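You operate a simulated robot arm through the tools that you are given. There is no shell and no other tool.

Carry out the task below with a simulated robot arm. There is one attempt and no reset: what you move stays moved.

Task
Press the white cap home on the yellow cable stub.
Fine: clamp slider at GRIP before pressing, back at FREE after. Leave the other caps and the blue stub. Where these are worked on the way, their far stop is far enough and under half their travel is too little: clamp slider.

Only the result counts: the job must be done as asked and must still hold three seconds after the hand-in. Knocking over, shifting, dropping, spilling or breaking anything else fails it. Lids that push on must go on centred and level and be pressed home; caps that screw on are set level and turned clockwise until they are tight.

Robot
A 7-joint arm with a fingered hand, fixed in place. Base frame: the origin is on the floor under the middle of its stand, x ahead of it, y to its left, z up. Lengths are in mm, angles in rad, forces in N, time in s.
It reaches about 1164 mm from its shoulder. Its first joint turns from -2.897 to 2.897 rad. Payload 4.7 kg.
The tool frame sits at the grasp point between the pads (the TCP): z along the fingers, y along the line on which they close. The tips reach 36 mm beyond it. The gripper opens to 120 mm; its body begins 42 mm behind the TCP. The gripper is a hand of 5 fingers: y runs from the thumb to the fingers, the wrist lies at [-18, -122, -210] in the tool frame, and closing takes about 1.5 s.
Orientation is that of the tool frame in the base frame, as a unit quaternion [w, x, y, z]. With the fingers straight down and the wrist toward the robot, the tool's x, y and z point along [0, 1, 0], [1, 0, 0] and [0, 0, -1] of the base frame.

Tools
- The arm moves only by the tool move_arm. Its argument "targets" is text: rows parted by semicolons, each of 7 numbers parted by spaces: the turn, a rotation vector about the tool's x, y, z in units of 60 degrees (1.0 is 60 degrees), then the shift along the tool's x, y, z in units of 250 mm (1.0 is 250 mm), then the closure, from 0 (fully open) to 1 (shut). In form: wx wy wz tx ty tz hand; .... A call has 1 to 20 rows; each row is the pose to reach, as a shift and turn from the pose commanded when the call began, along the tool's axes at that moment. A call with a number of a shift or a turn outside -1 to 1 is refused whole. Rows are played at 5 a second. More than 50 mm and 0.15 rad between two rows, or a gripper value outside its range, and nothing of the call is played. Where a pose cannot be reached the arm comes as near as it can. A force on the tool above 40 N (or 10 N above the force at the start of the call, whichever is more), or a blocked arm, ends the call early, and 0.2 s more pass. The fingers move at their own pace (about 45 mm/s each) and stop on an object; they squeeze with about 30 N. The grip force told is the motor's: it shows also when the fingers shut on nothing. Time passes only in rows, and 0.2 s behind the last, so rows that repeat a pose let the fingers close. The reply holds the time, the measured pose of the TCP, the force on the tool along the base axes, the opening and the grip force, in the units named above and with some noise, with the torque about the TCP (base axes, N m) and any sound that the robot's microphone picked up.
- Cameras (640 x 400 px; columns grow to the right, rows downward): "scene" is fixed at [49.2, 648.2, 1339.5]; the picture's right is [-0.44, -0.90, 0.00], its down [-0.85, 0.41, -0.33] and it looks along [0.30, -0.15, -0.94] (base axes); focal length 272 px, centre (320, 200). "wrist" rides on the gripper at [73, -91, -143] in the tool frame; the picture's right is [-0.80, 0.28, -0.53], its down [-0.53, -0.73, 0.42] and it looks along [-0.27, 0.62, 0.74] (tool axes); focal length 234 px, centre (320, 200). There is no depth. A picture from a camera that has moved, and an enlarged one, comes with that camera's place and axes in the base frame and with its lens.
- grab_frame(camera): a new picture of that camera. The clock stands still meanwhile.
- hand_shape(shape): the hand has 5 fingers and takes this shape, open, in about a second: jaw (thumb against the fingers, like two jaws); tri (thumb and two fingers); tip (a fingertip pinch); poke (one finger out to press); point (the index stretched); flat (the hand flat); cup (the hand cupped); fist (a fist). The gripper value then closes the fingers along that shape, each until it touches; the sizes above hold for jaw. It gives what a move gives, with no picture.
- zoom(camera, box): a new picture of the part [left, top, right, bottom] of that camera's present view, enlarged. The clock stands still meanwhile.
- finish_job(): hands the job in; it is judged then, once.

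Places have to be worked out from the pictures, the camera data and where the tool is seen. Open the gripper and draw the arm clear of the work before you hand the job in, unless the task says otherwise.

The tools are called after ">>>" as a command line: name --argument value ..., lists and objects as JSON in quotes. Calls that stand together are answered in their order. move_arm: Moves the arm, as the interface text tells. Its arguments: {"type":"object","properties":{"targets":{"type":"string"}},"required":["targets"]} The other tools are called the same way: hand_shape (shape) gives the hand a shape; grab_frame (camera) takes a picture; zoom (camera, box) takes an enlarged picture of a part of a camera's view; finish_job () hands the job in.

At the start:

```text
time_s: 0.0
ee_pos: [63.6, 507.4, 1026.6]
tcp_rot: [0.0, 0.707, 0.707, 0.001]
ft_force: [0.6, -0.2, -0.1]
moment: [0.02, -0.02, -0.02]
grip_width: 119.9
finger_force: 0.1
shape: jaw
```

scene: 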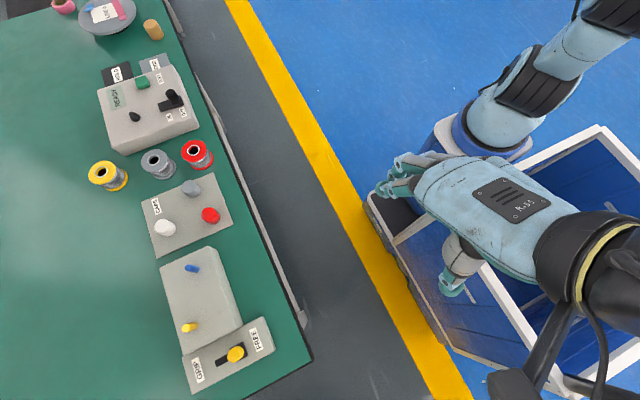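
wrist: 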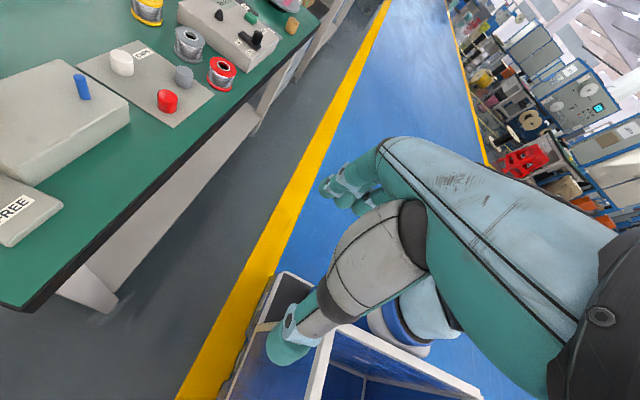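

I start by looking closer at the bench: the caps plate, the stubs block and the clamp slider in the scene view.

>>> zoom --camera "scene" --box '[130, 160, 290, 260]'

>>> zoom --camera "scene" --box '[140, 240, 300, 400]'

>>> zoom --camera "wrist" --box '[0, 0, 320, 260]'

```text
4.00 times, centred on (210, 210) of scene
camera zoom: at [49.2, 648.2, 1339.5], right [-0.44, -0.9, 0.0], down [-0.85, 0.41, -0.33], along [0.3, -0.15, -0.94], focal length 1086 px, centre (760, 160)
```

zoom: 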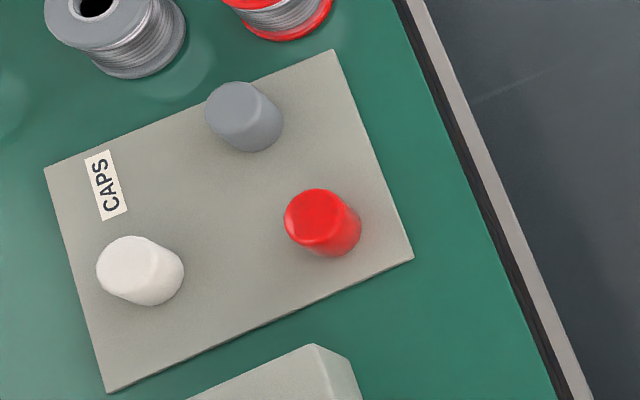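

```text
2.50 times, centred on (220, 320) of scene
camera zoom: at [49.2, 648.2, 1339.5], right [-0.44, -0.9, 0.0], down [-0.85, 0.41, -0.33], along [0.3, -0.15, -0.94], focal length 679 px, centre (570, -100)
```

zoom: 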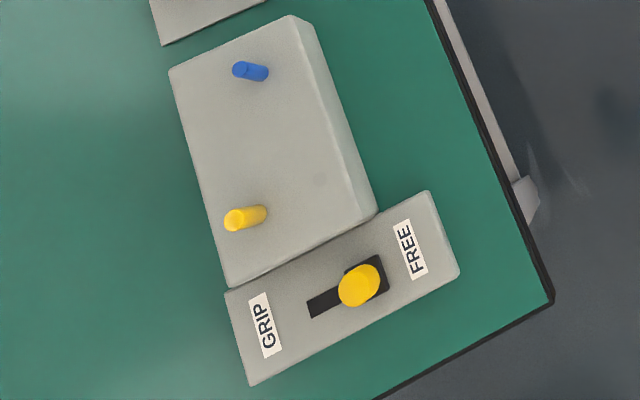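

```text
1.54 times, centred on (160, 130) of wrist
camera zoom: at [-28.0, 580.4, 1172.2], right [0.28, -0.8, 0.53], down [-0.73, -0.53, -0.42], along [0.62, -0.27, -0.74], focal length 360 px, centre (566, 308)
```

zoom: 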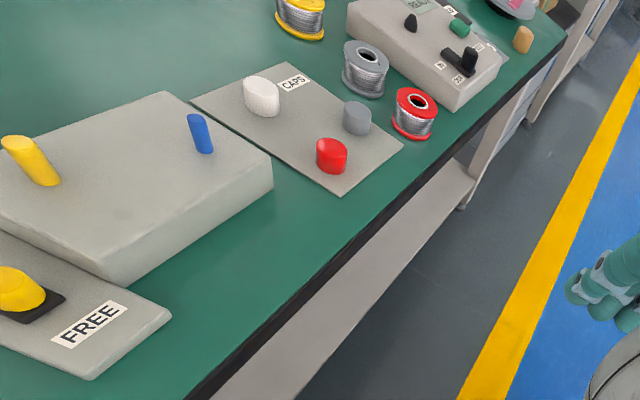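

The caps plate is near (320, 850, 757), with the white cap near (320, 886). The yellow stub is near (104, 877, 790), and the slider knob near (28, 823), sliding roughly along +y towards GRIP. I turn the hand about its vertical so it closes along base y, with the wrist towards the robot.

>>> move_arm --targets "0 0 -0.125 0 0 0 0; 0 0 -0.25 0 0 0 0; 0 0 -0.375 0 0 0 0; 0 0 -0.5 0 0 0 0; 0 0 -0.625 0 0 0 0; 0 0 -0.75 0 0 0 0; 0 0 -0.875 0 0 0 0; 0 0 -1 0 0 0 0"

```text
time_s: 1.8
ee_pos: [65.4, 507.9, 1027.7]
tcp_rot: [0.0, 0.258, 0.966, 0.0]
ft_force: [0.1, -0.2, -0.7]
moment: [0.01, -0.02, -0.01]
grip_width: 119.4
finger_force: 0.1
shape: jaw
```

The turn went as commanded: tool y is now at 60° towards base y. I finish the last 30° and look through the wrist camera.

>>> move_arm --targets "0 0 -0.125 0 0 0 0; 0 0 -0.25 0 0 0 0; 0 0 -0.375 0 0 0 0; 0 0 -0.5 0 0 0 0; 0 0 -0.5 0 0 0 0"

>>> grab_frame --camera "wrist"

>>> grab_frame --camera "scene"

```text
time_s: 3.0
ee_pos: [65.8, 508.4, 1027.4]
tcp_rot: [0.0, -0.001, 1.0, -0.001]
ft_force: [-0.1, -0.5, 0.7]
moment: [0.0, -0.01, -0.04]
grip_width: 119.7
finger_force: 0.0
shape: jaw
```

```text
taken
camera wrist: at [-8.7, 416.4, 1172.4], right [0.8, 0.28, 0.53], down [0.53, -0.73, -0.42], along [0.27, 0.62, -0.74], focal length 234 px, centre (320, 200)
```

wrist: 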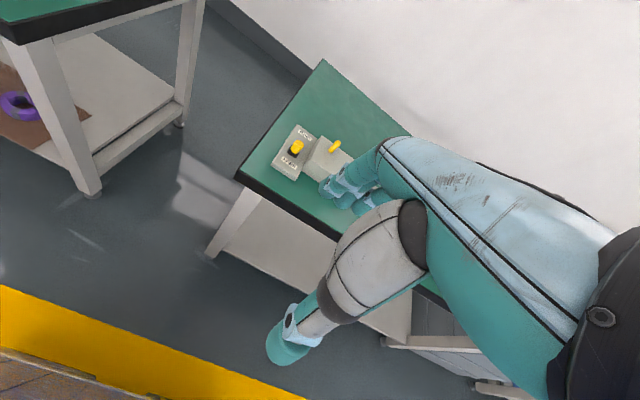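

```text
taken
```

scene: 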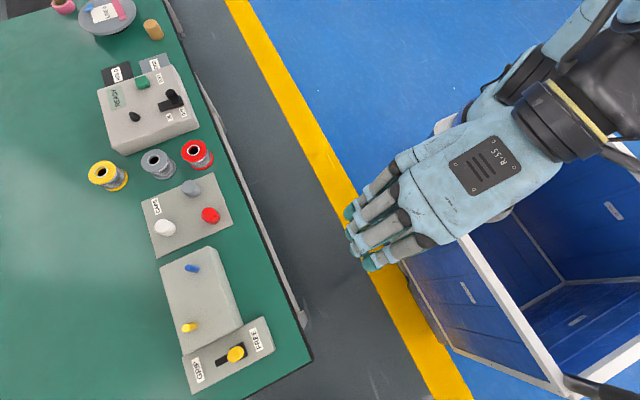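

The hand now closes along base y and all is clear. I move out 200 mm towards the bench at this height and half close the hand, so I can see the jaw shape on the way.

>>> move_arm --targets "0 0 0 0.03 0.16 0 0.3; 0 0 0 0.06 0.32 0 0.5; 0 0 0 0.09 0.48 0 0.6; 0 0 0 0.12 0.64 0 0.6; 0 0 0 0.15 0.8 0 0.6; 0 0 0 0.15 0.8 0 0.6; 0 0 0 0.15 0.8 0 0.6; 0 0 0 0.15 0.8 0 0.6"

>>> grab_frame --camera "wrist"

>>> grab_frame --camera "scene"

```text
time_s: 4.8
ee_pos: [27.5, 709.4, 1027.0]
tcp_rot: [0.001, 0.0, 1.0, 0.0]
ft_force: [0.6, 0.5, 0.7]
moment: [-0.01, 0.01, 0.01]
grip_width: 48.4
finger_force: 0.0
shape: jaw
```

```text
taken
camera wrist: at [-46.7, 617.6, 1171.6], right [0.8, 0.28, 0.53], down [0.53, -0.73, -0.42], along [0.27, 0.62, -0.74], focal length 234 px, centre (320, 200)
```

wrist: 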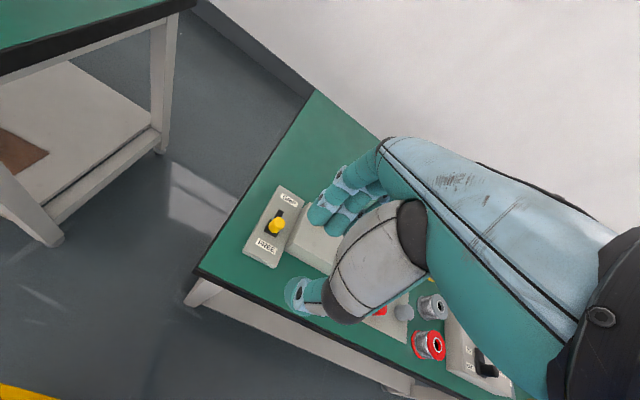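

```text
taken
```

scene: 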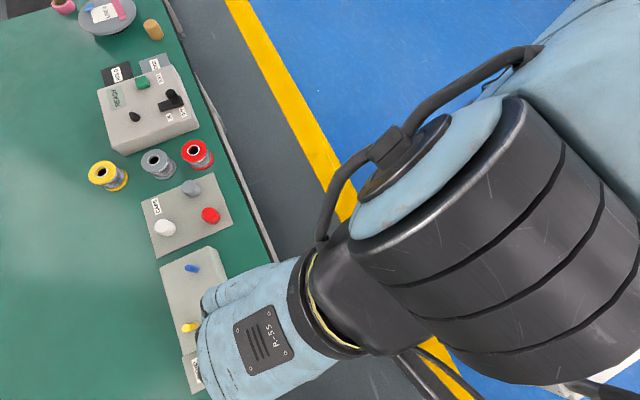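

Closure 0.6 gives about 48 mm. I zoom the wrist view on the slider to triangulate the knob and on the fingers to see the jaw geometry.

>>> zoom --camera "wrist" --box '[200, 150, 360, 280]'

>>> zoom --camera "wrist" --box '[260, 120, 460, 340]'

```text
3.08 times, centred on (280, 215) of wrist
camera zoom: at [-46.7, 617.6, 1171.6], right [0.8, 0.28, 0.53], down [0.53, -0.73, -0.42], along [0.27, 0.62, -0.74], focal length 720 px, centre (443, 154)
```

zoom: 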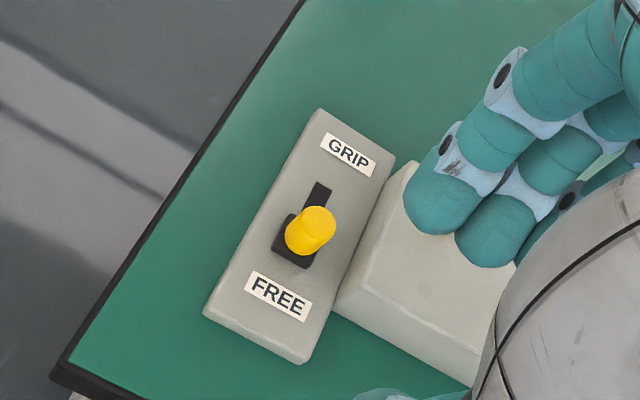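

```text
1.82 times, centred on (360, 230) of wrist
camera zoom: at [-46.7, 617.6, 1171.6], right [0.8, 0.28, 0.53], down [0.53, -0.73, -0.42], along [0.27, 0.62, -0.74], focal length 426 px, centre (247, 146)
```

zoom: 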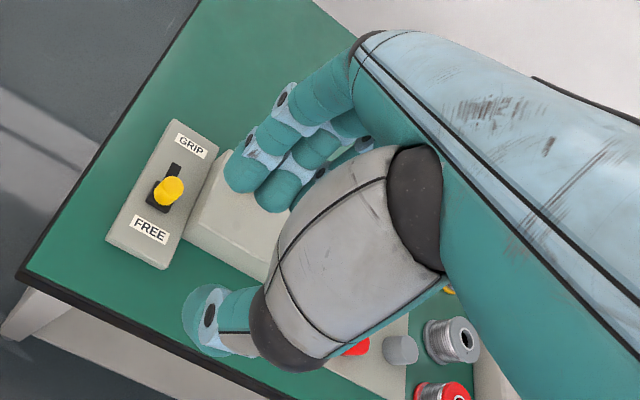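

Panel top is about z 768 and the knob about (29, 821) with its top near 815. In jaw shape the four fingers reach about 65 mm to the +X side, which would foul the stub block. I try the "poke" shape here in free air and look at it.

>>> hand_shape --shape "poke"

>>> grab_frame --camera "wrist"

>>> grab_frame --camera "scene"

```text
time_s: 5.7
ee_pos: [27.3, 709.1, 1027.0]
tcp_rot: [0.0, 0.001, 1.0, 0.0]
ft_force: [-0.2, -0.6, -0.8]
moment: [0.0, -0.01, 0.0]
grip_width: 0.2
finger_force: 0.1
shape: poke
```

```text
taken
camera wrist: at [-46.7, 617.5, 1171.6], right [0.8, 0.28, 0.53], down [0.53, -0.73, -0.42], along [0.27, 0.62, -0.74], focal length 234 px, centre (320, 200)
```

wrist: 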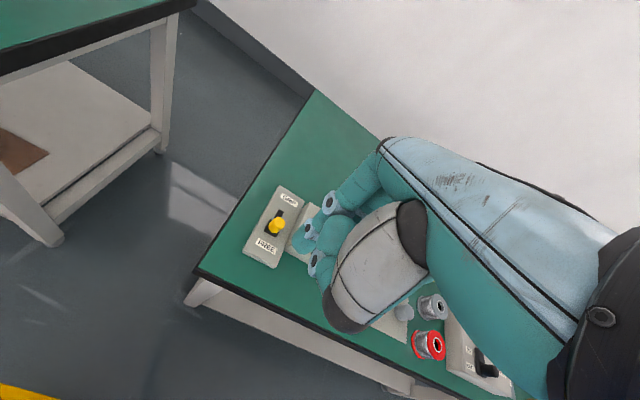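

```text
taken
```

scene: 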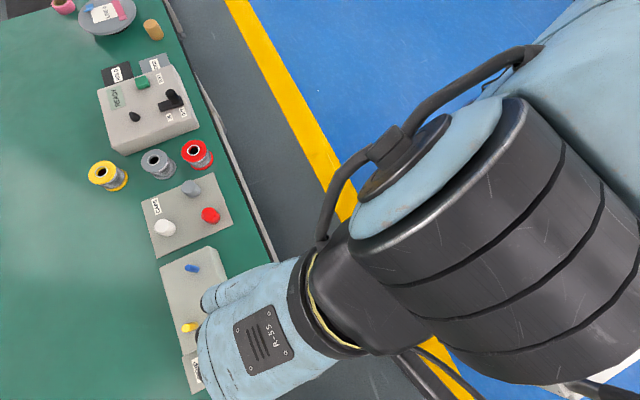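

>>> zoom --camera "wrist" --box '[260, 150, 420, 340]'

```text
2.11 times, centred on (340, 245) of wrist
camera zoom: at [-46.7, 617.5, 1171.6], right [0.8, 0.28, 0.53], down [0.53, -0.73, -0.42], along [0.27, 0.62, -0.74], focal length 493 px, centre (278, 105)
```

zoom: 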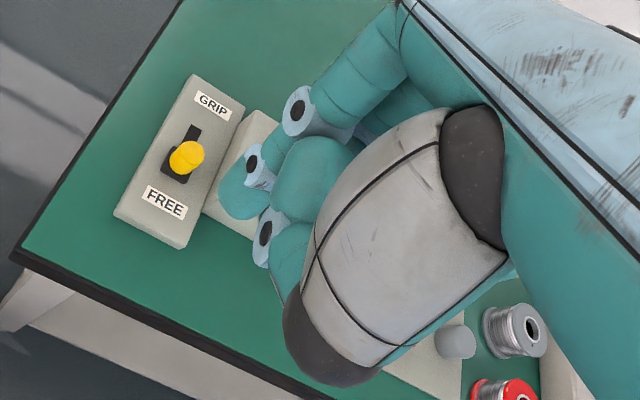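

In poke the index tip sits close to the TCP axis, but the curled fingers are only about 20 mm above it. I check "point" as an alternative.

>>> hand_shape --shape "point"

>>> zoom --camera "wrist" --box '[200, 120, 440, 340]'

>>> hand_shape --shape "tip"

>>> zoom --camera "wrist" --box '[200, 120, 440, 340]'

>>> hand_shape --shape "tri"

>>> zoom --camera "wrist" --box '[200, 120, 440, 340]'

```text
time_s: 6.6
ee_pos: [27.4, 709.0, 1027.2]
tcp_rot: [0.0, -0.001, 1.0, 0.0]
ft_force: [0.3, -0.3, -0.5]
moment: [0.01, 0.02, -0.04]
grip_width: 0.0
finger_force: 0.0
shape: point
```

```text
1.82 times, centred on (320, 230) of wrist
camera zoom: at [-46.7, 617.5, 1171.6], right [0.8, 0.28, 0.53], down [0.53, -0.73, -0.42], along [0.27, 0.62, -0.74], focal length 426 px, centre (320, 146)
```

zoom: 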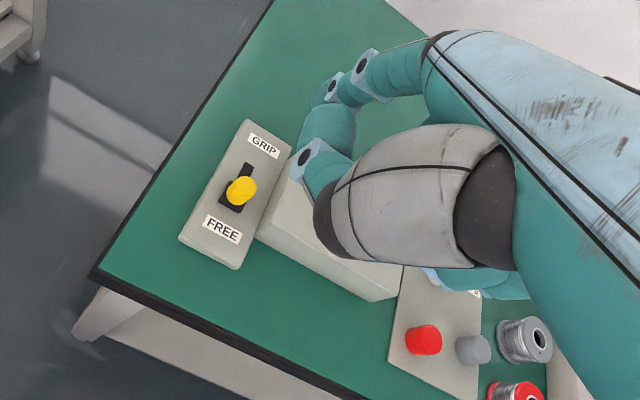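

```text
time_s: 7.5
ee_pos: [27.1, 709.7, 1027.9]
tcp_rot: [0.001, -0.001, 1.0, 0.0]
ft_force: [-0.9, 0.4, 0.1]
moment: [0.02, 0.04, 0.0]
grip_width: 119.8
finger_force: 0.0
shape: tip
```

```text
1.82 times, centred on (320, 230) of wrist
camera zoom: at [-46.7, 617.5, 1171.6], right [0.8, 0.28, 0.53], down [0.53, -0.73, -0.42], along [0.27, 0.62, -0.74], focal length 426 px, centre (320, 146)
```

zoom: 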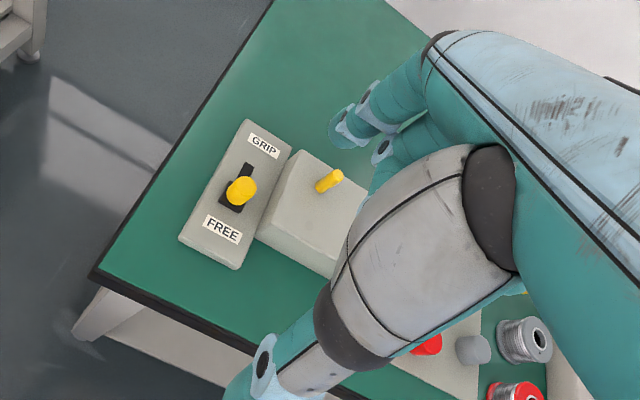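

```text
time_s: 8.4
ee_pos: [27.8, 708.9, 1026.6]
tcp_rot: [0.0, 0.0, 1.0, 0.0]
ft_force: [0.7, -0.5, -1.1]
moment: [-0.01, 0.0, 0.02]
grip_width: 119.5
finger_force: 0.0
shape: tri
```

```text
1.82 times, centred on (320, 230) of wrist
camera zoom: at [-46.7, 617.5, 1171.6], right [0.8, 0.28, 0.53], down [0.53, -0.73, -0.42], along [0.27, 0.62, -0.74], focal length 426 px, centre (320, 146)
```

zoom: 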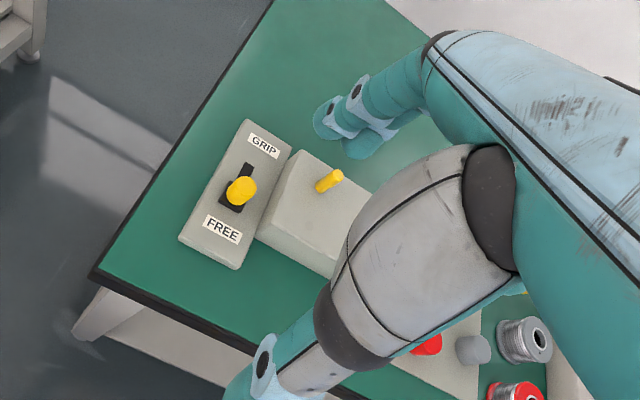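

"Tip" (thumb and index, the rest curled about 30 mm higher) suits the knob, provided the curled fingers lie on the -Y side, away from the yellow stub. I set "tip" and turn the hand back to its first heading (closing along base X).

>>> hand_shape --shape "tip"

>>> move_arm --targets "0 0 0.125 0 0 0 0; 0 0 0.25 0 0 0 0; 0 0 0.375 0 0 0 0; 0 0 0.5 0 0 0 0; 0 0 0.625 0 0 0 0; 0 0 0.75 0 0 0 0; 0 0 0.875 0 0 0 0; 0 0 1 0 0 0 0"

>>> move_arm --targets "0 0 0.125 0 0 0 0.3; 0 0 0.25 0 0 0 0.5; 0 0 0.375 0 0 0 0.6; 0 0 0.5 0 0 0 0.6; 0 0 0.5 0 0 0 0.6; 0 0 0.5 0 0 0 0.6; 0 0 0.5 0 0 0 0.6"

>>> grab_frame --camera "wrist"

>>> grab_frame --camera "scene"

```text
time_s: 9.3
ee_pos: [26.7, 710.2, 1026.5]
tcp_rot: [0.0, 0.0, 1.0, -0.001]
ft_force: [-0.9, -1.0, 0.8]
moment: [0.0, 0.0, 0.02]
grip_width: 119.9
finger_force: 0.0
shape: tip
```

```text
time_s: 11.1
ee_pos: [27.2, 707.6, 1028.3]
tcp_rot: [-0.001, 0.501, 0.866, 0.001]
ft_force: [0.2, 0.0, 0.8]
moment: [0.0, 0.02, 0.03]
grip_width: 119.8
finger_force: 0.1
shape: tip
```

```text
time_s: 12.7
ee_pos: [26.0, 710.1, 1027.2]
tcp_rot: [0.0, 0.707, 0.707, 0.0]
ft_force: [-0.2, -0.4, -0.4]
moment: [0.01, -0.01, 0.02]
grip_width: 49.0
finger_force: 0.1
shape: tip
```

```text
taken
camera wrist: at [-65.6, 781.0, 1172.5], right [0.28, -0.8, 0.53], down [-0.73, -0.53, -0.42], along [0.62, -0.27, -0.74], focal length 234 px, centre (320, 200)
```

wrist: 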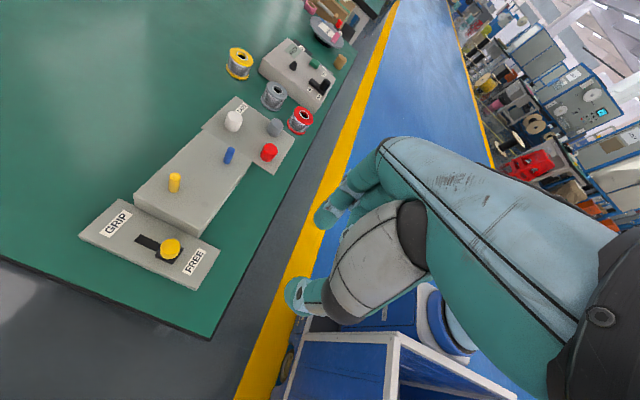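

```text
taken
```

scene: 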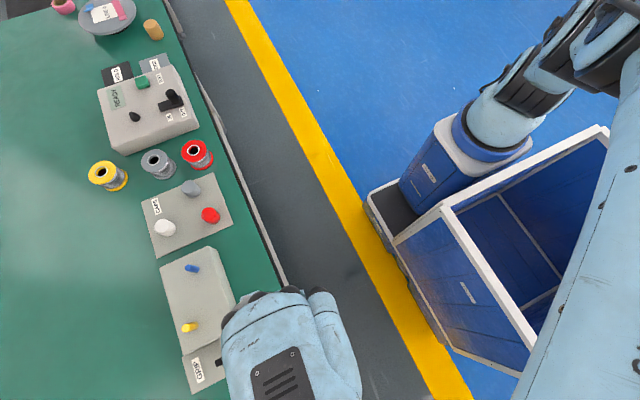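

Now the wrist camera sees the whole work area clearly. I zoom on slider, stub and white cap for better position estimates.

>>> zoom --camera "wrist" --box '[70, 140, 230, 300]'

>>> zoom --camera "wrist" --box '[190, 80, 310, 180]'

>>> zoom --camera "wrist" --box '[270, 160, 430, 340]'

```text
2.50 times, centred on (150, 220) of wrist
camera zoom: at [-65.6, 781.0, 1172.5], right [0.28, -0.8, 0.53], down [-0.73, -0.53, -0.42], along [0.62, -0.27, -0.74], focal length 585 px, centre (745, 150)
```

zoom: 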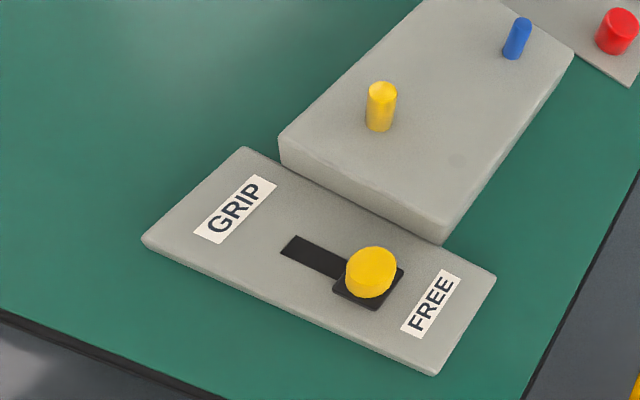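

```text
4.00 times, centred on (250, 130) of wrist
camera zoom: at [-65.6, 781.0, 1172.5], right [0.28, -0.8, 0.53], down [-0.73, -0.53, -0.42], along [0.62, -0.27, -0.74], focal length 937 px, centre (600, 480)
```

zoom: 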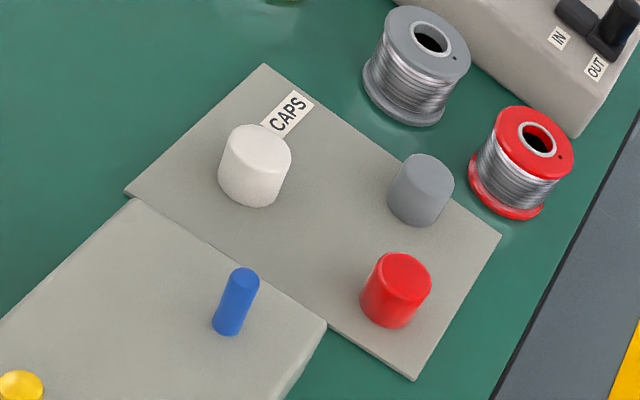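

```text
2.22 times, centred on (350, 250) of wrist
camera zoom: at [-65.6, 781.0, 1172.5], right [0.28, -0.8, 0.53], down [-0.73, -0.53, -0.42], along [0.62, -0.27, -0.74], focal length 520 px, centre (253, 89)
```

zoom: 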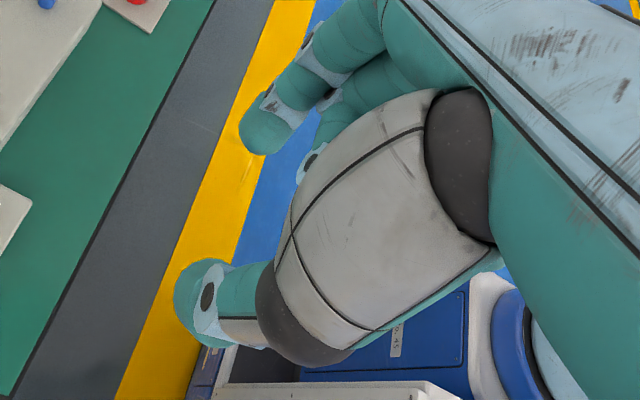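

The knob is near (28, 823), and in this shape the thumb and index oppose each other right on the TCP axis. I move over the knob, narrow to about 38 mm, and come down to z≈880 to check alignment.

>>> move_arm --targets "0 0 0 0.152 0 0 0.68; 0 0 0 0.304 0 0 0.68; 0 0 0 0.456 0.004 0 0.68; 0 0 0 0.456 0.004 0.15 0.68; 0 0 0 0.456 0.004 0.3 0.68; 0 0 0 0.456 0.004 0.45 0.68; 0 0 0 0.456 0.004 0.589 0.68; 0 0 0 0.456 0.004 0.589 0.68"

>>> grab_frame --camera "wrist"

>>> grab_frame --camera "scene"

```text
time_s: 14.5
ee_pos: [28.6, 822.6, 878.2]
tcp_rot: [0.0, 0.707, 0.707, 0.0]
ft_force: [0.6, -0.2, -0.2]
moment: [-0.01, -0.02, 0.02]
grip_width: 38.9
finger_force: 0.1
shape: tip
out of reach, approached as far as the arm can: row 2, 3, 4, 5
```

```text
taken
camera wrist: at [-65.2, 894.1, 1022.5], right [0.28, -0.8, 0.53], down [-0.73, -0.53, -0.42], along [0.62, -0.27, -0.74], focal length 234 px, centre (320, 200)
```

wrist: 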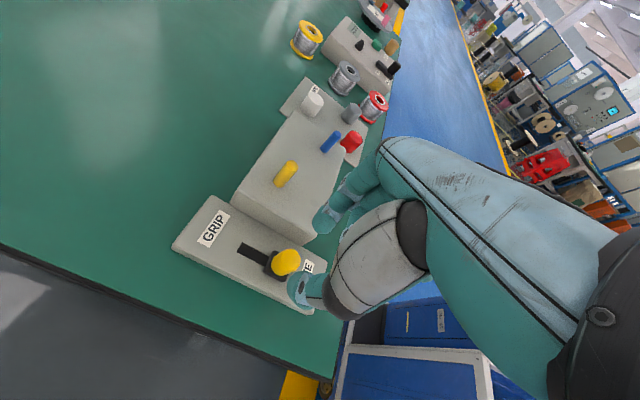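

```text
taken
```

scene: 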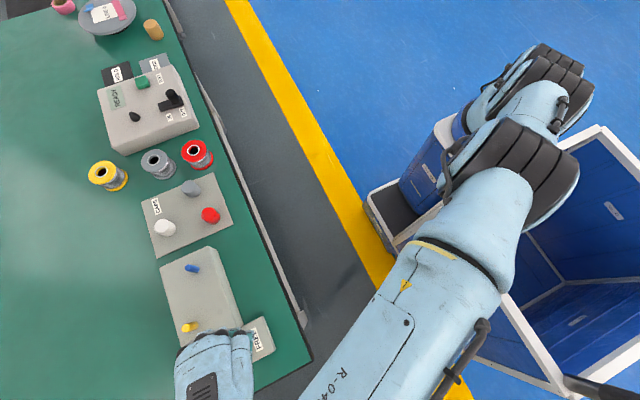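

The final pose was reached (only the high waypoints were limited). I zoom on the fingers and knob.

>>> zoom --camera "wrist" --box '[220, 160, 380, 330]'

```text
2.35 times, centred on (300, 245) of wrist
camera zoom: at [-65.2, 894.1, 1022.5], right [0.28, -0.8, 0.53], down [-0.73, -0.53, -0.42], along [0.62, -0.27, -0.74], focal length 551 px, centre (367, 94)
```

zoom: 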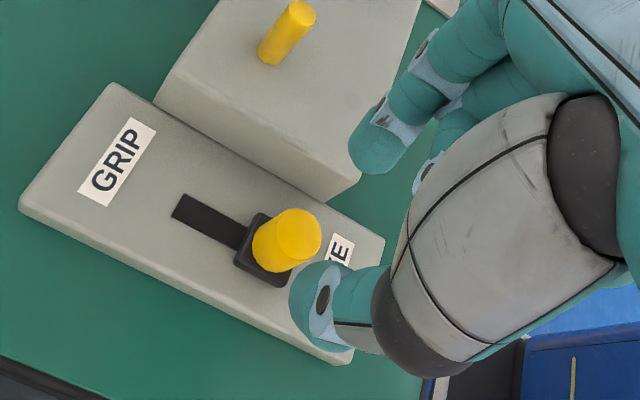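

Two wrist views agree: knob top at (27, 824, 812), and the hand is within about 1 mm of it. I descend to TCP z≈825, so the tips sit around 789 beside the knob, and look again.

>>> move_arm --targets "0 0 0 0 -0.002 0.075 0.68; 0 0 0 0 -0.004 0.15 0.68; 0 0 0 0 -0.004 0.22 0.68; 0 0 0 0 -0.004 0.22 0.68"

>>> zoom --camera "wrist" --box '[220, 160, 380, 330]'

```text
time_s: 15.5
ee_pos: [24.9, 821.1, 825.5]
tcp_rot: [-0.002, 0.706, 0.708, 0.0]
ft_force: [-7.3, 0.3, 11.1]
moment: [0.05, -0.3, 0.01]
grip_width: 36.6
finger_force: 0.0
shape: tip
```

```text
2.35 times, centred on (300, 245) of wrist
camera zoom: at [-67.0, 893.3, 970.4], right [0.28, -0.8, 0.52], down [-0.73, -0.53, -0.42], along [0.62, -0.26, -0.74], focal length 551 px, centre (367, 94)
```

zoom: 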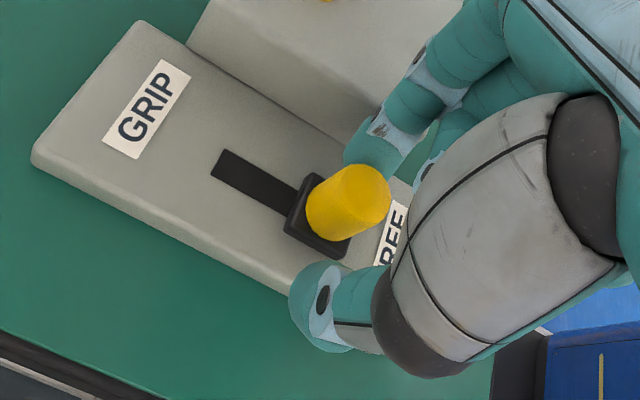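

A contact of about 13 N (up and towards -X) shows the hand touches something on its +X side, probably the block edge. I look closer before doing anything else.

>>> zoom --camera "wrist" --box '[280, 170, 360, 240]'

>>> grab_frame --camera "scene"

```text
5.71 times, centred on (320, 205) of wrist
camera zoom: at [-67.0, 893.3, 970.4], right [0.28, -0.8, 0.52], down [-0.73, -0.53, -0.42], along [0.62, -0.26, -0.74], focal length 1338 px, centre (320, 171)
```

zoom: 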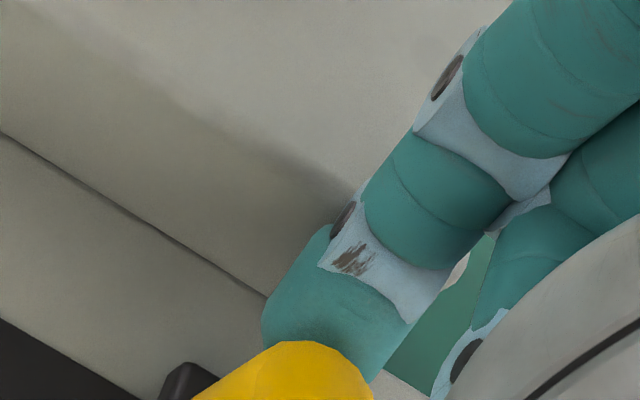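

```text
taken
```

scene: 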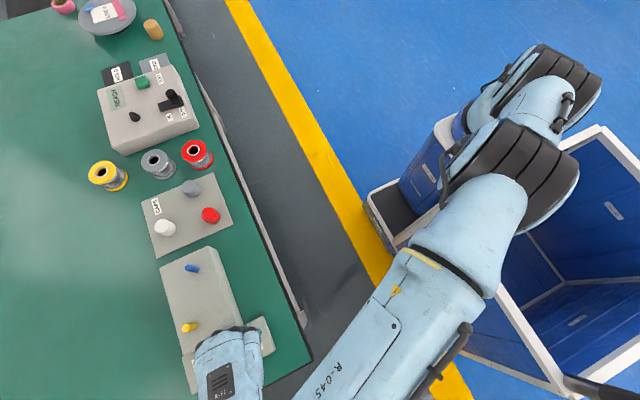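

The index phalanx leans onto the block's edge. I raise 9 mm so the index clears it (tips then about 798, still 14 mm below the knob top) and check the force.

>>> move_arm --targets "0 0 0 0 0 -0.018 0.68; 0 0 0 0 0 -0.036 0.68; 0 0 0 0 0 -0.036 0.68"

```text
time_s: 16.3
ee_pos: [26.5, 821.9, 833.1]
tcp_rot: [0.001, 0.707, 0.707, -0.001]
ft_force: [-0.8, -0.3, 0.1]
moment: [0.03, 0.01, 0.01]
grip_width: 38.1
finger_force: 0.0
shape: tip
```

The contact is gone. I close on the knob in place and watch the force.

>>> move_arm --targets "0 0 0 0 0 0 0.76; 0 0 0 0 0 0 0.84; 0 0 0 0 0 0 0.9; 0 0 0 0 0 0 0.95; 0 0 0 0 0 0 0.95"

>>> zoom --camera "wrist" --box '[220, 160, 380, 330]'

```text
time_s: 17.5
ee_pos: [26.8, 821.8, 833.4]
tcp_rot: [0.0, 0.707, 0.707, -0.001]
ft_force: [0.7, -1.4, -2.8]
moment: [-0.05, -0.04, -0.01]
grip_width: 16.9
finger_force: 30.2
shape: tip
```

```text
2.35 times, centred on (300, 245) of wrist
camera zoom: at [-65.8, 894.2, 977.8], right [0.28, -0.8, 0.53], down [-0.73, -0.53, -0.42], along [0.62, -0.27, -0.74], focal length 551 px, centre (367, 94)
```

zoom: 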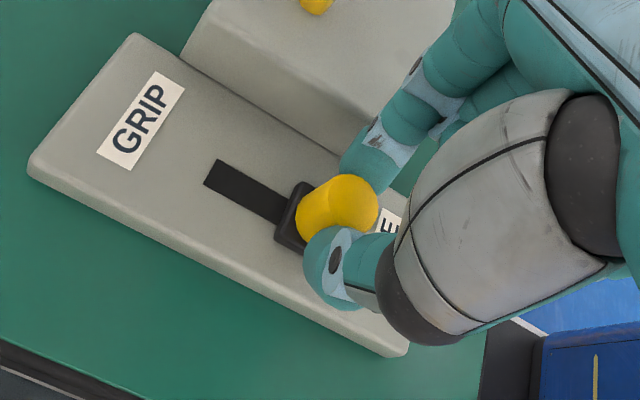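

The knob is held firmly (30 N). I drag it towards GRIP (+Y) in small steps, 40 mm at first.

>>> move_arm --targets "0 0 0 0.02 0 0 0.95; 0 0 0 0.04 0 0 0.95; 0 0 0 0.06 0 0 0.95; 0 0 0 0.08 0 0 0.95; 0 0 0 0.1 0 0 0.95; 0 0 0 0.12 0 0 0.95; 0 0 0 0.14 0 0 0.95; 0 0 0 0.16 0 0 0.95"

>>> zoom --camera "wrist" --box '[220, 160, 380, 330]'

```text
time_s: 19.3
ee_pos: [27.5, 853.3, 833.0]
tcp_rot: [0.0, 0.707, 0.707, 0.0]
ft_force: [-3.9, -1.0, -3.4]
moment: [-0.05, 0.06, -0.03]
grip_width: 16.7
finger_force: 29.5
shape: tip
out of reach, approached as far as the arm can: row 7, 8
```

```text
2.35 times, centred on (300, 245) of wrist
camera zoom: at [-65.4, 924.7, 978.1], right [0.28, -0.8, 0.52], down [-0.73, -0.53, -0.42], along [0.62, -0.27, -0.74], focal length 551 px, centre (367, 94)
```

zoom: 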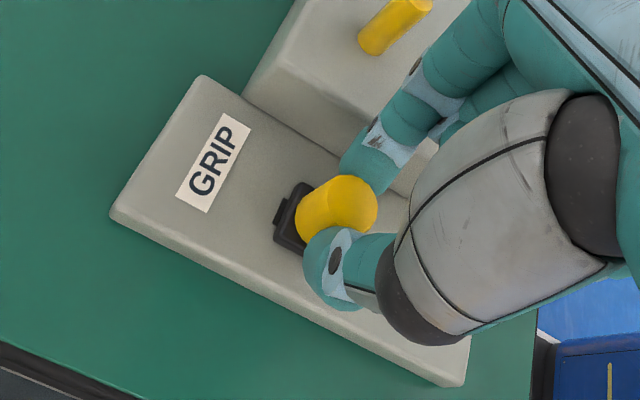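

The slider moved about 31 mm and then the arm hit its reach limit. I tilt the hand about the pinch axis (wrist back towards the robot, tips towards +Y), which also gains reach, to carry the knob to its stop.

>>> move_arm --targets "0 0.05 0 0 0 0 0.95; 0 0.1 0 0 0 0 0.95; 0 0.15 0 0 0 0 0.95; 0 0.2 0 0 0 0 0.95"

>>> zoom --camera "wrist" --box '[220, 160, 380, 330]'

```text
time_s: 20.3
ee_pos: [27.7, 852.1, 832.2]
tcp_rot: [-0.074, 0.703, 0.703, 0.074]
ft_force: [-6.5, -1.5, -4.0]
moment: [-0.25, 0.23, -0.01]
grip_width: 16.6
finger_force: 30.3
shape: tip
```

```text
2.35 times, centred on (300, 245) of wrist
camera zoom: at [-64.8, 893.3, 989.3], right [0.28, -0.9, 0.35], down [-0.73, -0.43, -0.53], along [0.62, -0.11, -0.78], focal length 551 px, centre (367, 94)
```

zoom: 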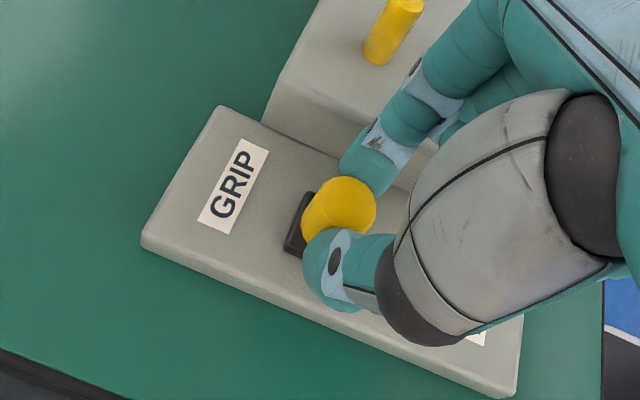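

The slot beyond the slider plate is no longer visible, so it's near the stop. I push on along base +Y by up to 10 mm and watch for the stop in the force.

>>> move_arm --targets "0 0 0 0.0078 0 0.0017 0.95; 0 0 0 0.0156 0 0.0033 0.95; 0 0 0 0.0235 0 0.005 0.95; 0 0 0 0.0313 0 0.0067 0.95; 0 0 0 0.0391 0 0.0083 0.95"

>>> zoom --camera "wrist" --box '[220, 160, 380, 330]'

```text
time_s: 21.5
ee_pos: [27.6, 862.3, 833.5]
tcp_rot: [-0.073, 0.704, 0.703, 0.074]
ft_force: [-6.3, -17.5, -1.4]
moment: [-0.55, 0.2, -0.21]
grip_width: 16.4
finger_force: 31.1
shape: tip
```

```text
2.35 times, centred on (300, 245) of wrist
camera zoom: at [-64.9, 902.8, 989.9], right [0.28, -0.9, 0.35], down [-0.73, -0.43, -0.53], along [0.62, -0.11, -0.78], focal length 551 px, centre (367, 94)
```

zoom: 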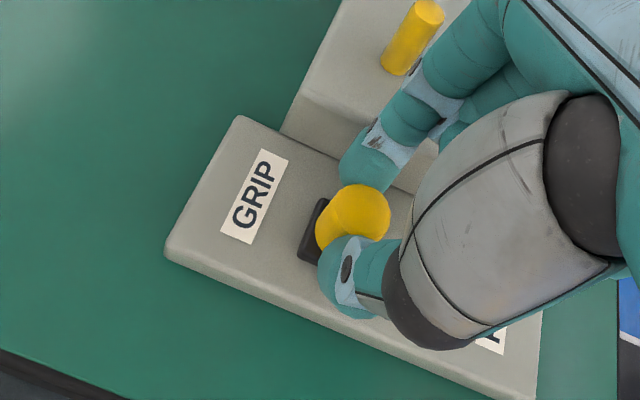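

A 17 N reaction shows the slider is at its GRIP stop. I release, and check that nothing else is touched before lifting.

>>> move_arm --targets "0 0 0 -0.004 0 -0.001 0.9; 0 0 0 -0.008 0 -0.002 0.8; 0 0 0 -0.008 0 -0.002 0.7; 0 0 0 -0.008 0 -0.002 0.68; 0 0 0 -0.008 0 -0.002 0.68"

>>> zoom --camera "wrist" --box '[220, 160, 380, 330]'

```text
time_s: 22.7
ee_pos: [27.0, 859.8, 831.7]
tcp_rot: [-0.073, 0.704, 0.703, 0.074]
ft_force: [-0.6, -0.1, 1.5]
moment: [0.02, 0.0, 0.01]
grip_width: 37.8
finger_force: 0.0
shape: tip
```

```text
2.35 times, centred on (300, 245) of wrist
camera zoom: at [-64.5, 900.8, 990.1], right [0.28, -0.9, 0.35], down [-0.73, -0.43, -0.53], along [0.62, -0.11, -0.78], focal length 551 px, centre (367, 94)
```

zoom: 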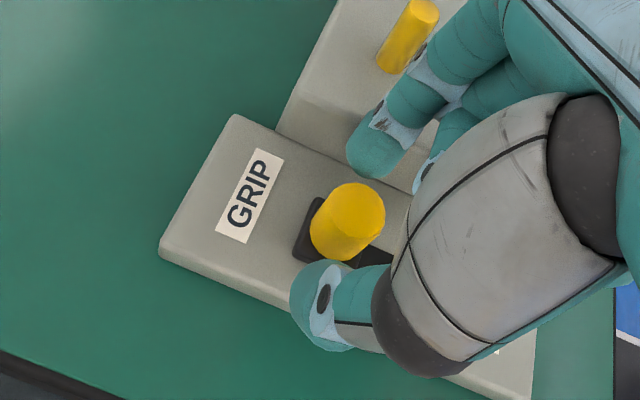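

The slider sits at GRIP (knob now near (26, 866)) and the hand is free. I lift straight up, back off towards the robot and take out the tilt, before turning the hand for the cap.

>>> move_arm --targets "0 0 0 0.0249 0 -0.1174 0.68; 0 0 0 0.0499 0 -0.2347 0.6; 0 0 0 0.0748 0 -0.3521 0.6; 0 0 0 -0.0817 0 -0.3854 0.6; 0 0 0 -0.2382 0 -0.4186 0.6; 0 0 0 -0.3947 0 -0.4519 0.6; 0 -0.1 0 -0.3947 0 -0.4519 0.6; 0 -0.2 0 -0.3947 0 -0.4519 0.6; 0 -0.2 0 -0.3947 0 -0.4519 0.6"

>>> grab_frame --camera "wrist"

>>> zoom --camera "scene" --box '[130, 230, 310, 400]'

```text
time_s: 24.7
ee_pos: [29.0, 740.4, 923.9]
tcp_rot: [0.001, 0.707, 0.707, 0.0]
ft_force: [-0.2, 0.4, 0.0]
moment: [0.01, -0.01, -0.02]
grip_width: 47.8
finger_force: 0.0
shape: tip
```

```text
taken
camera wrist: at [-63.7, 812.3, 1067.7], right [0.28, -0.8, 0.53], down [-0.73, -0.53, -0.42], along [0.62, -0.27, -0.74], focal length 234 px, centre (320, 200)
```

wrist: 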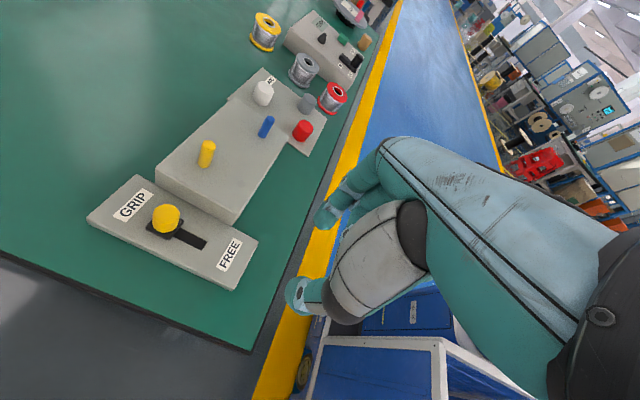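

```text
2.35 times, centred on (220, 315) of scene
camera zoom: at [49.2, 648.2, 1339.5], right [-0.44, -0.9, 0.0], down [-0.85, 0.41, -0.33], along [0.3, -0.15, -0.94], focal length 639 px, centre (555, -71)
```

zoom: 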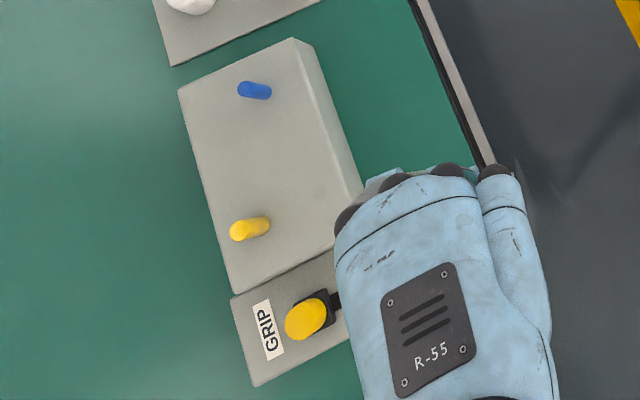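

The slider is clearly at GRIP and nothing else moved. I take close-ups of the stub and the white cap from this pose for triangulation.

>>> zoom --camera "wrist" --box '[180, 120, 240, 180]'

>>> zoom --camera "wrist" --box '[230, 65, 290, 125]'

>>> zoom --camera "scene" --box '[170, 305, 210, 345]'

>>> zoom --camera "scene" --box '[145, 205, 185, 245]'

```text
6.67 times, centred on (210, 150) of wrist
camera zoom: at [-63.7, 812.3, 1067.7], right [0.28, -0.8, 0.53], down [-0.73, -0.53, -0.42], along [0.62, -0.27, -0.74], focal length 1561 px, centre (1053, 533)
```

zoom: 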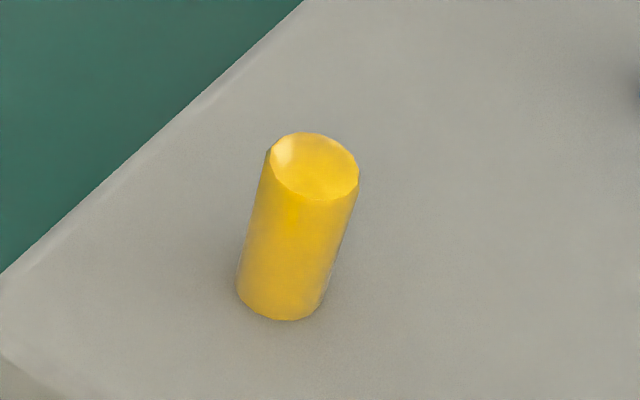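

```text
6.67 times, centred on (260, 95) of wrist
camera zoom: at [-63.7, 812.3, 1067.7], right [0.28, -0.8, 0.53], down [-0.73, -0.53, -0.42], along [0.62, -0.27, -0.74], focal length 1561 px, centre (720, 900)
```

zoom: 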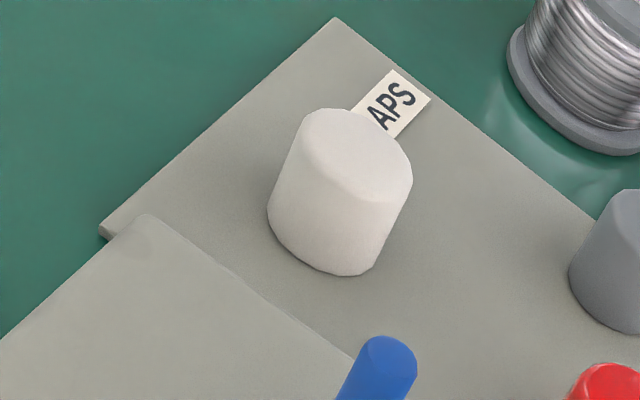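

```text
10.00 times, centred on (190, 325) of scene
camera zoom: at [49.2, 648.2, 1339.5], right [-0.44, -0.9, 0.0], down [-0.85, 0.41, -0.33], along [0.3, -0.15, -0.94], focal length 2716 px, centre (1620, -1050)
```

zoom: 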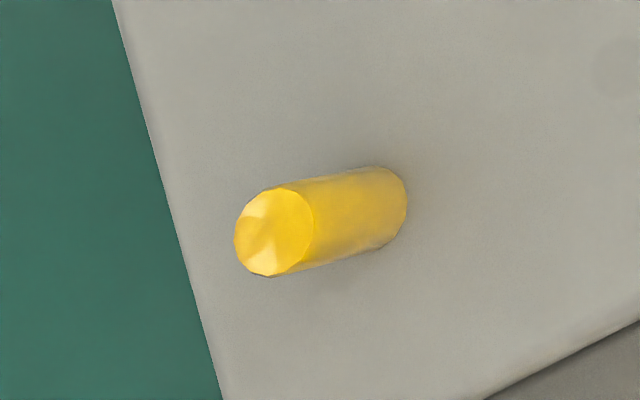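

```text
10.00 times, centred on (165, 225) of scene
camera zoom: at [49.2, 648.2, 1339.5], right [-0.44, -0.9, 0.0], down [-0.85, 0.41, -0.33], along [0.3, -0.15, -0.94], focal length 2716 px, centre (1870, -50)
```

zoom: 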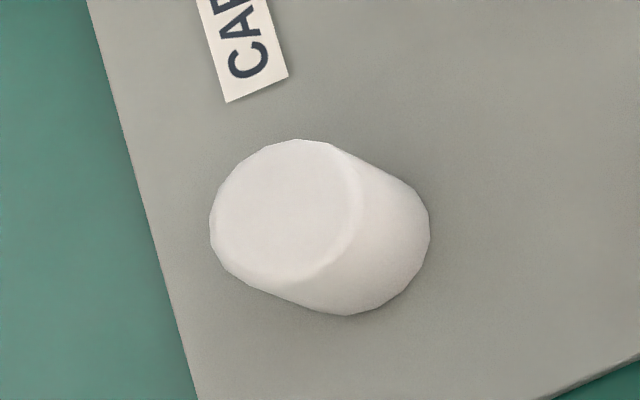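

Triangulation from both cameras now agrees within about 1 mm. The stub axis is (102, 871) with block top about 807.5 and stub top 843. The white cap centre is (317, 884), z 762.5–789, about 33 mm wide. I switch to "tri" and turn the hand 60°, the first part of 70°, so the wrist stays within reach at the cap.

>>> hand_shape --shape "tri"

>>> move_arm --targets "0 0 -0.125 0 0 0 0; 0 0 -0.25 0 0 0 0.2; 0 0 -0.375 0 0 0 0.4; 0 0 -0.5 0 0 0 0.55; 0 0 -0.625 0 0 0 0.55; 0 0 -0.75 0 0 0 0.55; 0 0 -0.875 0 0 0 0.55; 0 0 -1 0 0 0 0.55; 0 0 -1 0 0 0 0.55; 0 0 -1 0 0 0 0.55"

>>> grab_frame --camera "wrist"

>>> zoom --camera "wrist" --box '[260, 130, 420, 330]'

```text
time_s: 25.6
ee_pos: [30.2, 741.2, 924.1]
tcp_rot: [0.0, 0.708, 0.707, 0.0]
ft_force: [0.9, 0.0, -0.3]
moment: [-0.03, 0.04, -0.03]
grip_width: 119.5
finger_force: 0.1
shape: tri
```

```text
time_s: 27.8
ee_pos: [27.8, 739.7, 923.0]
tcp_rot: [-0.001, 0.259, 0.966, 0.0]
ft_force: [-0.1, 0.3, -0.5]
moment: [0.01, 0.02, 0.0]
grip_width: 54.5
finger_force: 0.1
shape: tri
```

```text
taken
camera wrist: at [-81.4, 696.5, 1068.1], right [0.84, -0.16, 0.53], down [0.1, -0.9, -0.42], along [0.54, 0.4, -0.74], focal length 234 px, centre (320, 200)
```

wrist: 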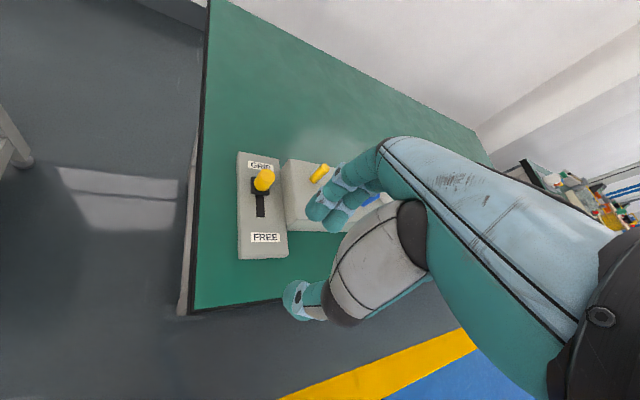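

```text
2.00 times, centred on (340, 230) of wrist
camera zoom: at [-81.4, 696.5, 1068.1], right [0.84, -0.16, 0.53], down [0.1, -0.9, -0.42], along [0.54, 0.4, -0.74], focal length 468 px, centre (280, 140)
```

zoom: 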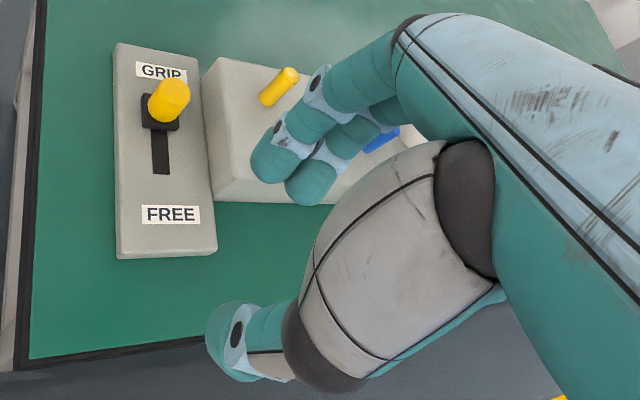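

In tri the index and middle straddle x≈-2 in the tool, with the thumb opposite. I move across in front of the bench objects at z≈923 to about (300, 740), adding the last 10° of turn.

>>> move_arm --targets "0 0 -0.0239 -0.1346 0.0777 0 0.55; 0 0 -0.0477 -0.2691 0.1554 0 0.55; 0 0 -0.0716 -0.4037 0.2331 0 0.55; 0 0 -0.0954 -0.5383 0.3109 0 0.55; 0 0 -0.1193 -0.6729 0.3886 0 0.55; 0 0 -0.1431 -0.8074 0.4663 0 0.55; 0 0 -0.167 -0.942 0.544 0 0.55; 0 0 -0.167 -0.942 0.544 0 0.55"

>>> grab_frame --camera "wrist"

>>> grab_frame --camera "scene"

```text
time_s: 29.6
ee_pos: [300.4, 738.4, 922.1]
tcp_rot: [0.0, 0.174, 0.985, 0.0]
ft_force: [-0.1, 0.0, -0.7]
moment: [0.01, -0.01, 0.02]
grip_width: 54.1
finger_force: 0.1
shape: tri
```

```text
taken
camera wrist: at [199.5, 677.7, 1067.5], right [0.85, -0.01, 0.53], down [0.25, -0.87, -0.42], along [0.46, 0.49, -0.74], focal length 234 px, centre (320, 200)
```

wrist: 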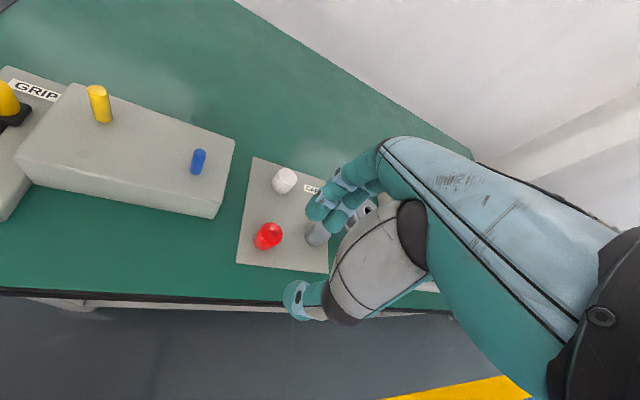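

```text
taken
```

scene: 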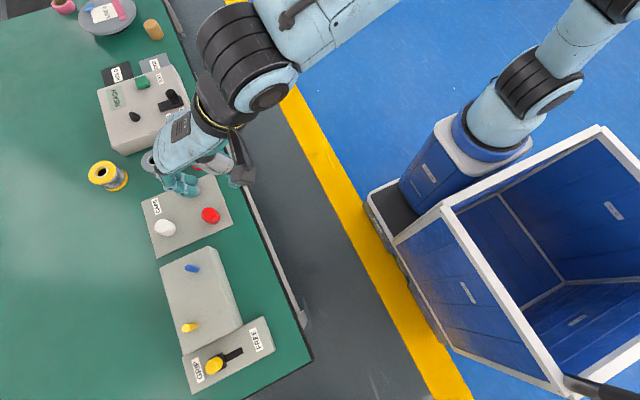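

The cap is in view beside the fingers. I take one more close-up of the cap and the stub from this new angle to confirm positions.

>>> zoom --camera "wrist" --box '[255, 150, 315, 210]'

>>> zoom --camera "wrist" --box '[70, 75, 130, 135]'

```text
6.67 times, centred on (285, 180) of wrist
camera zoom: at [199.5, 677.7, 1067.5], right [0.85, -0.01, 0.53], down [0.25, -0.87, -0.42], along [0.46, 0.49, -0.74], focal length 1561 px, centre (553, 333)
```

zoom: 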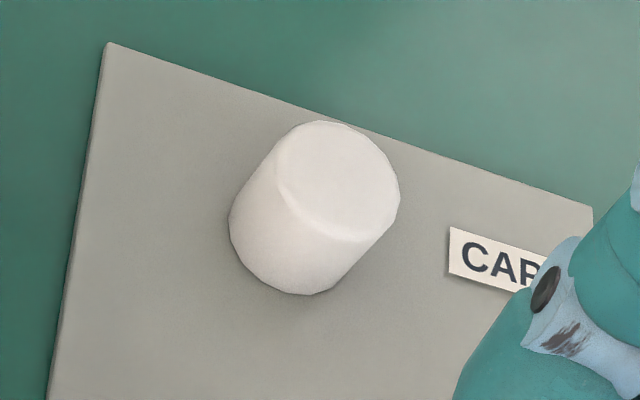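

```text
6.67 times, centred on (100, 105) of wrist
camera zoom: at [199.5, 677.7, 1067.5], right [0.85, -0.01, 0.53], down [0.25, -0.87, -0.42], along [0.46, 0.49, -0.74], focal length 1561 px, centre (1787, 833)
```

zoom: 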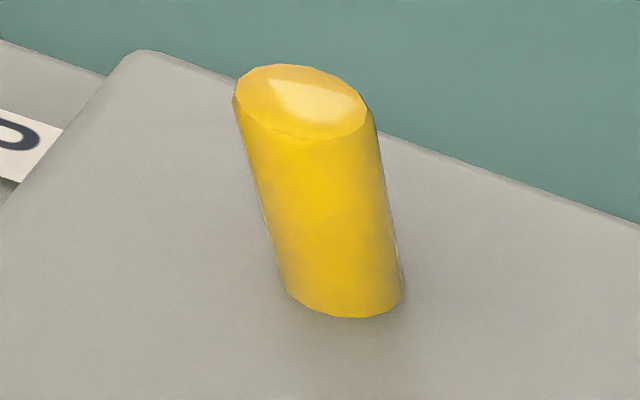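

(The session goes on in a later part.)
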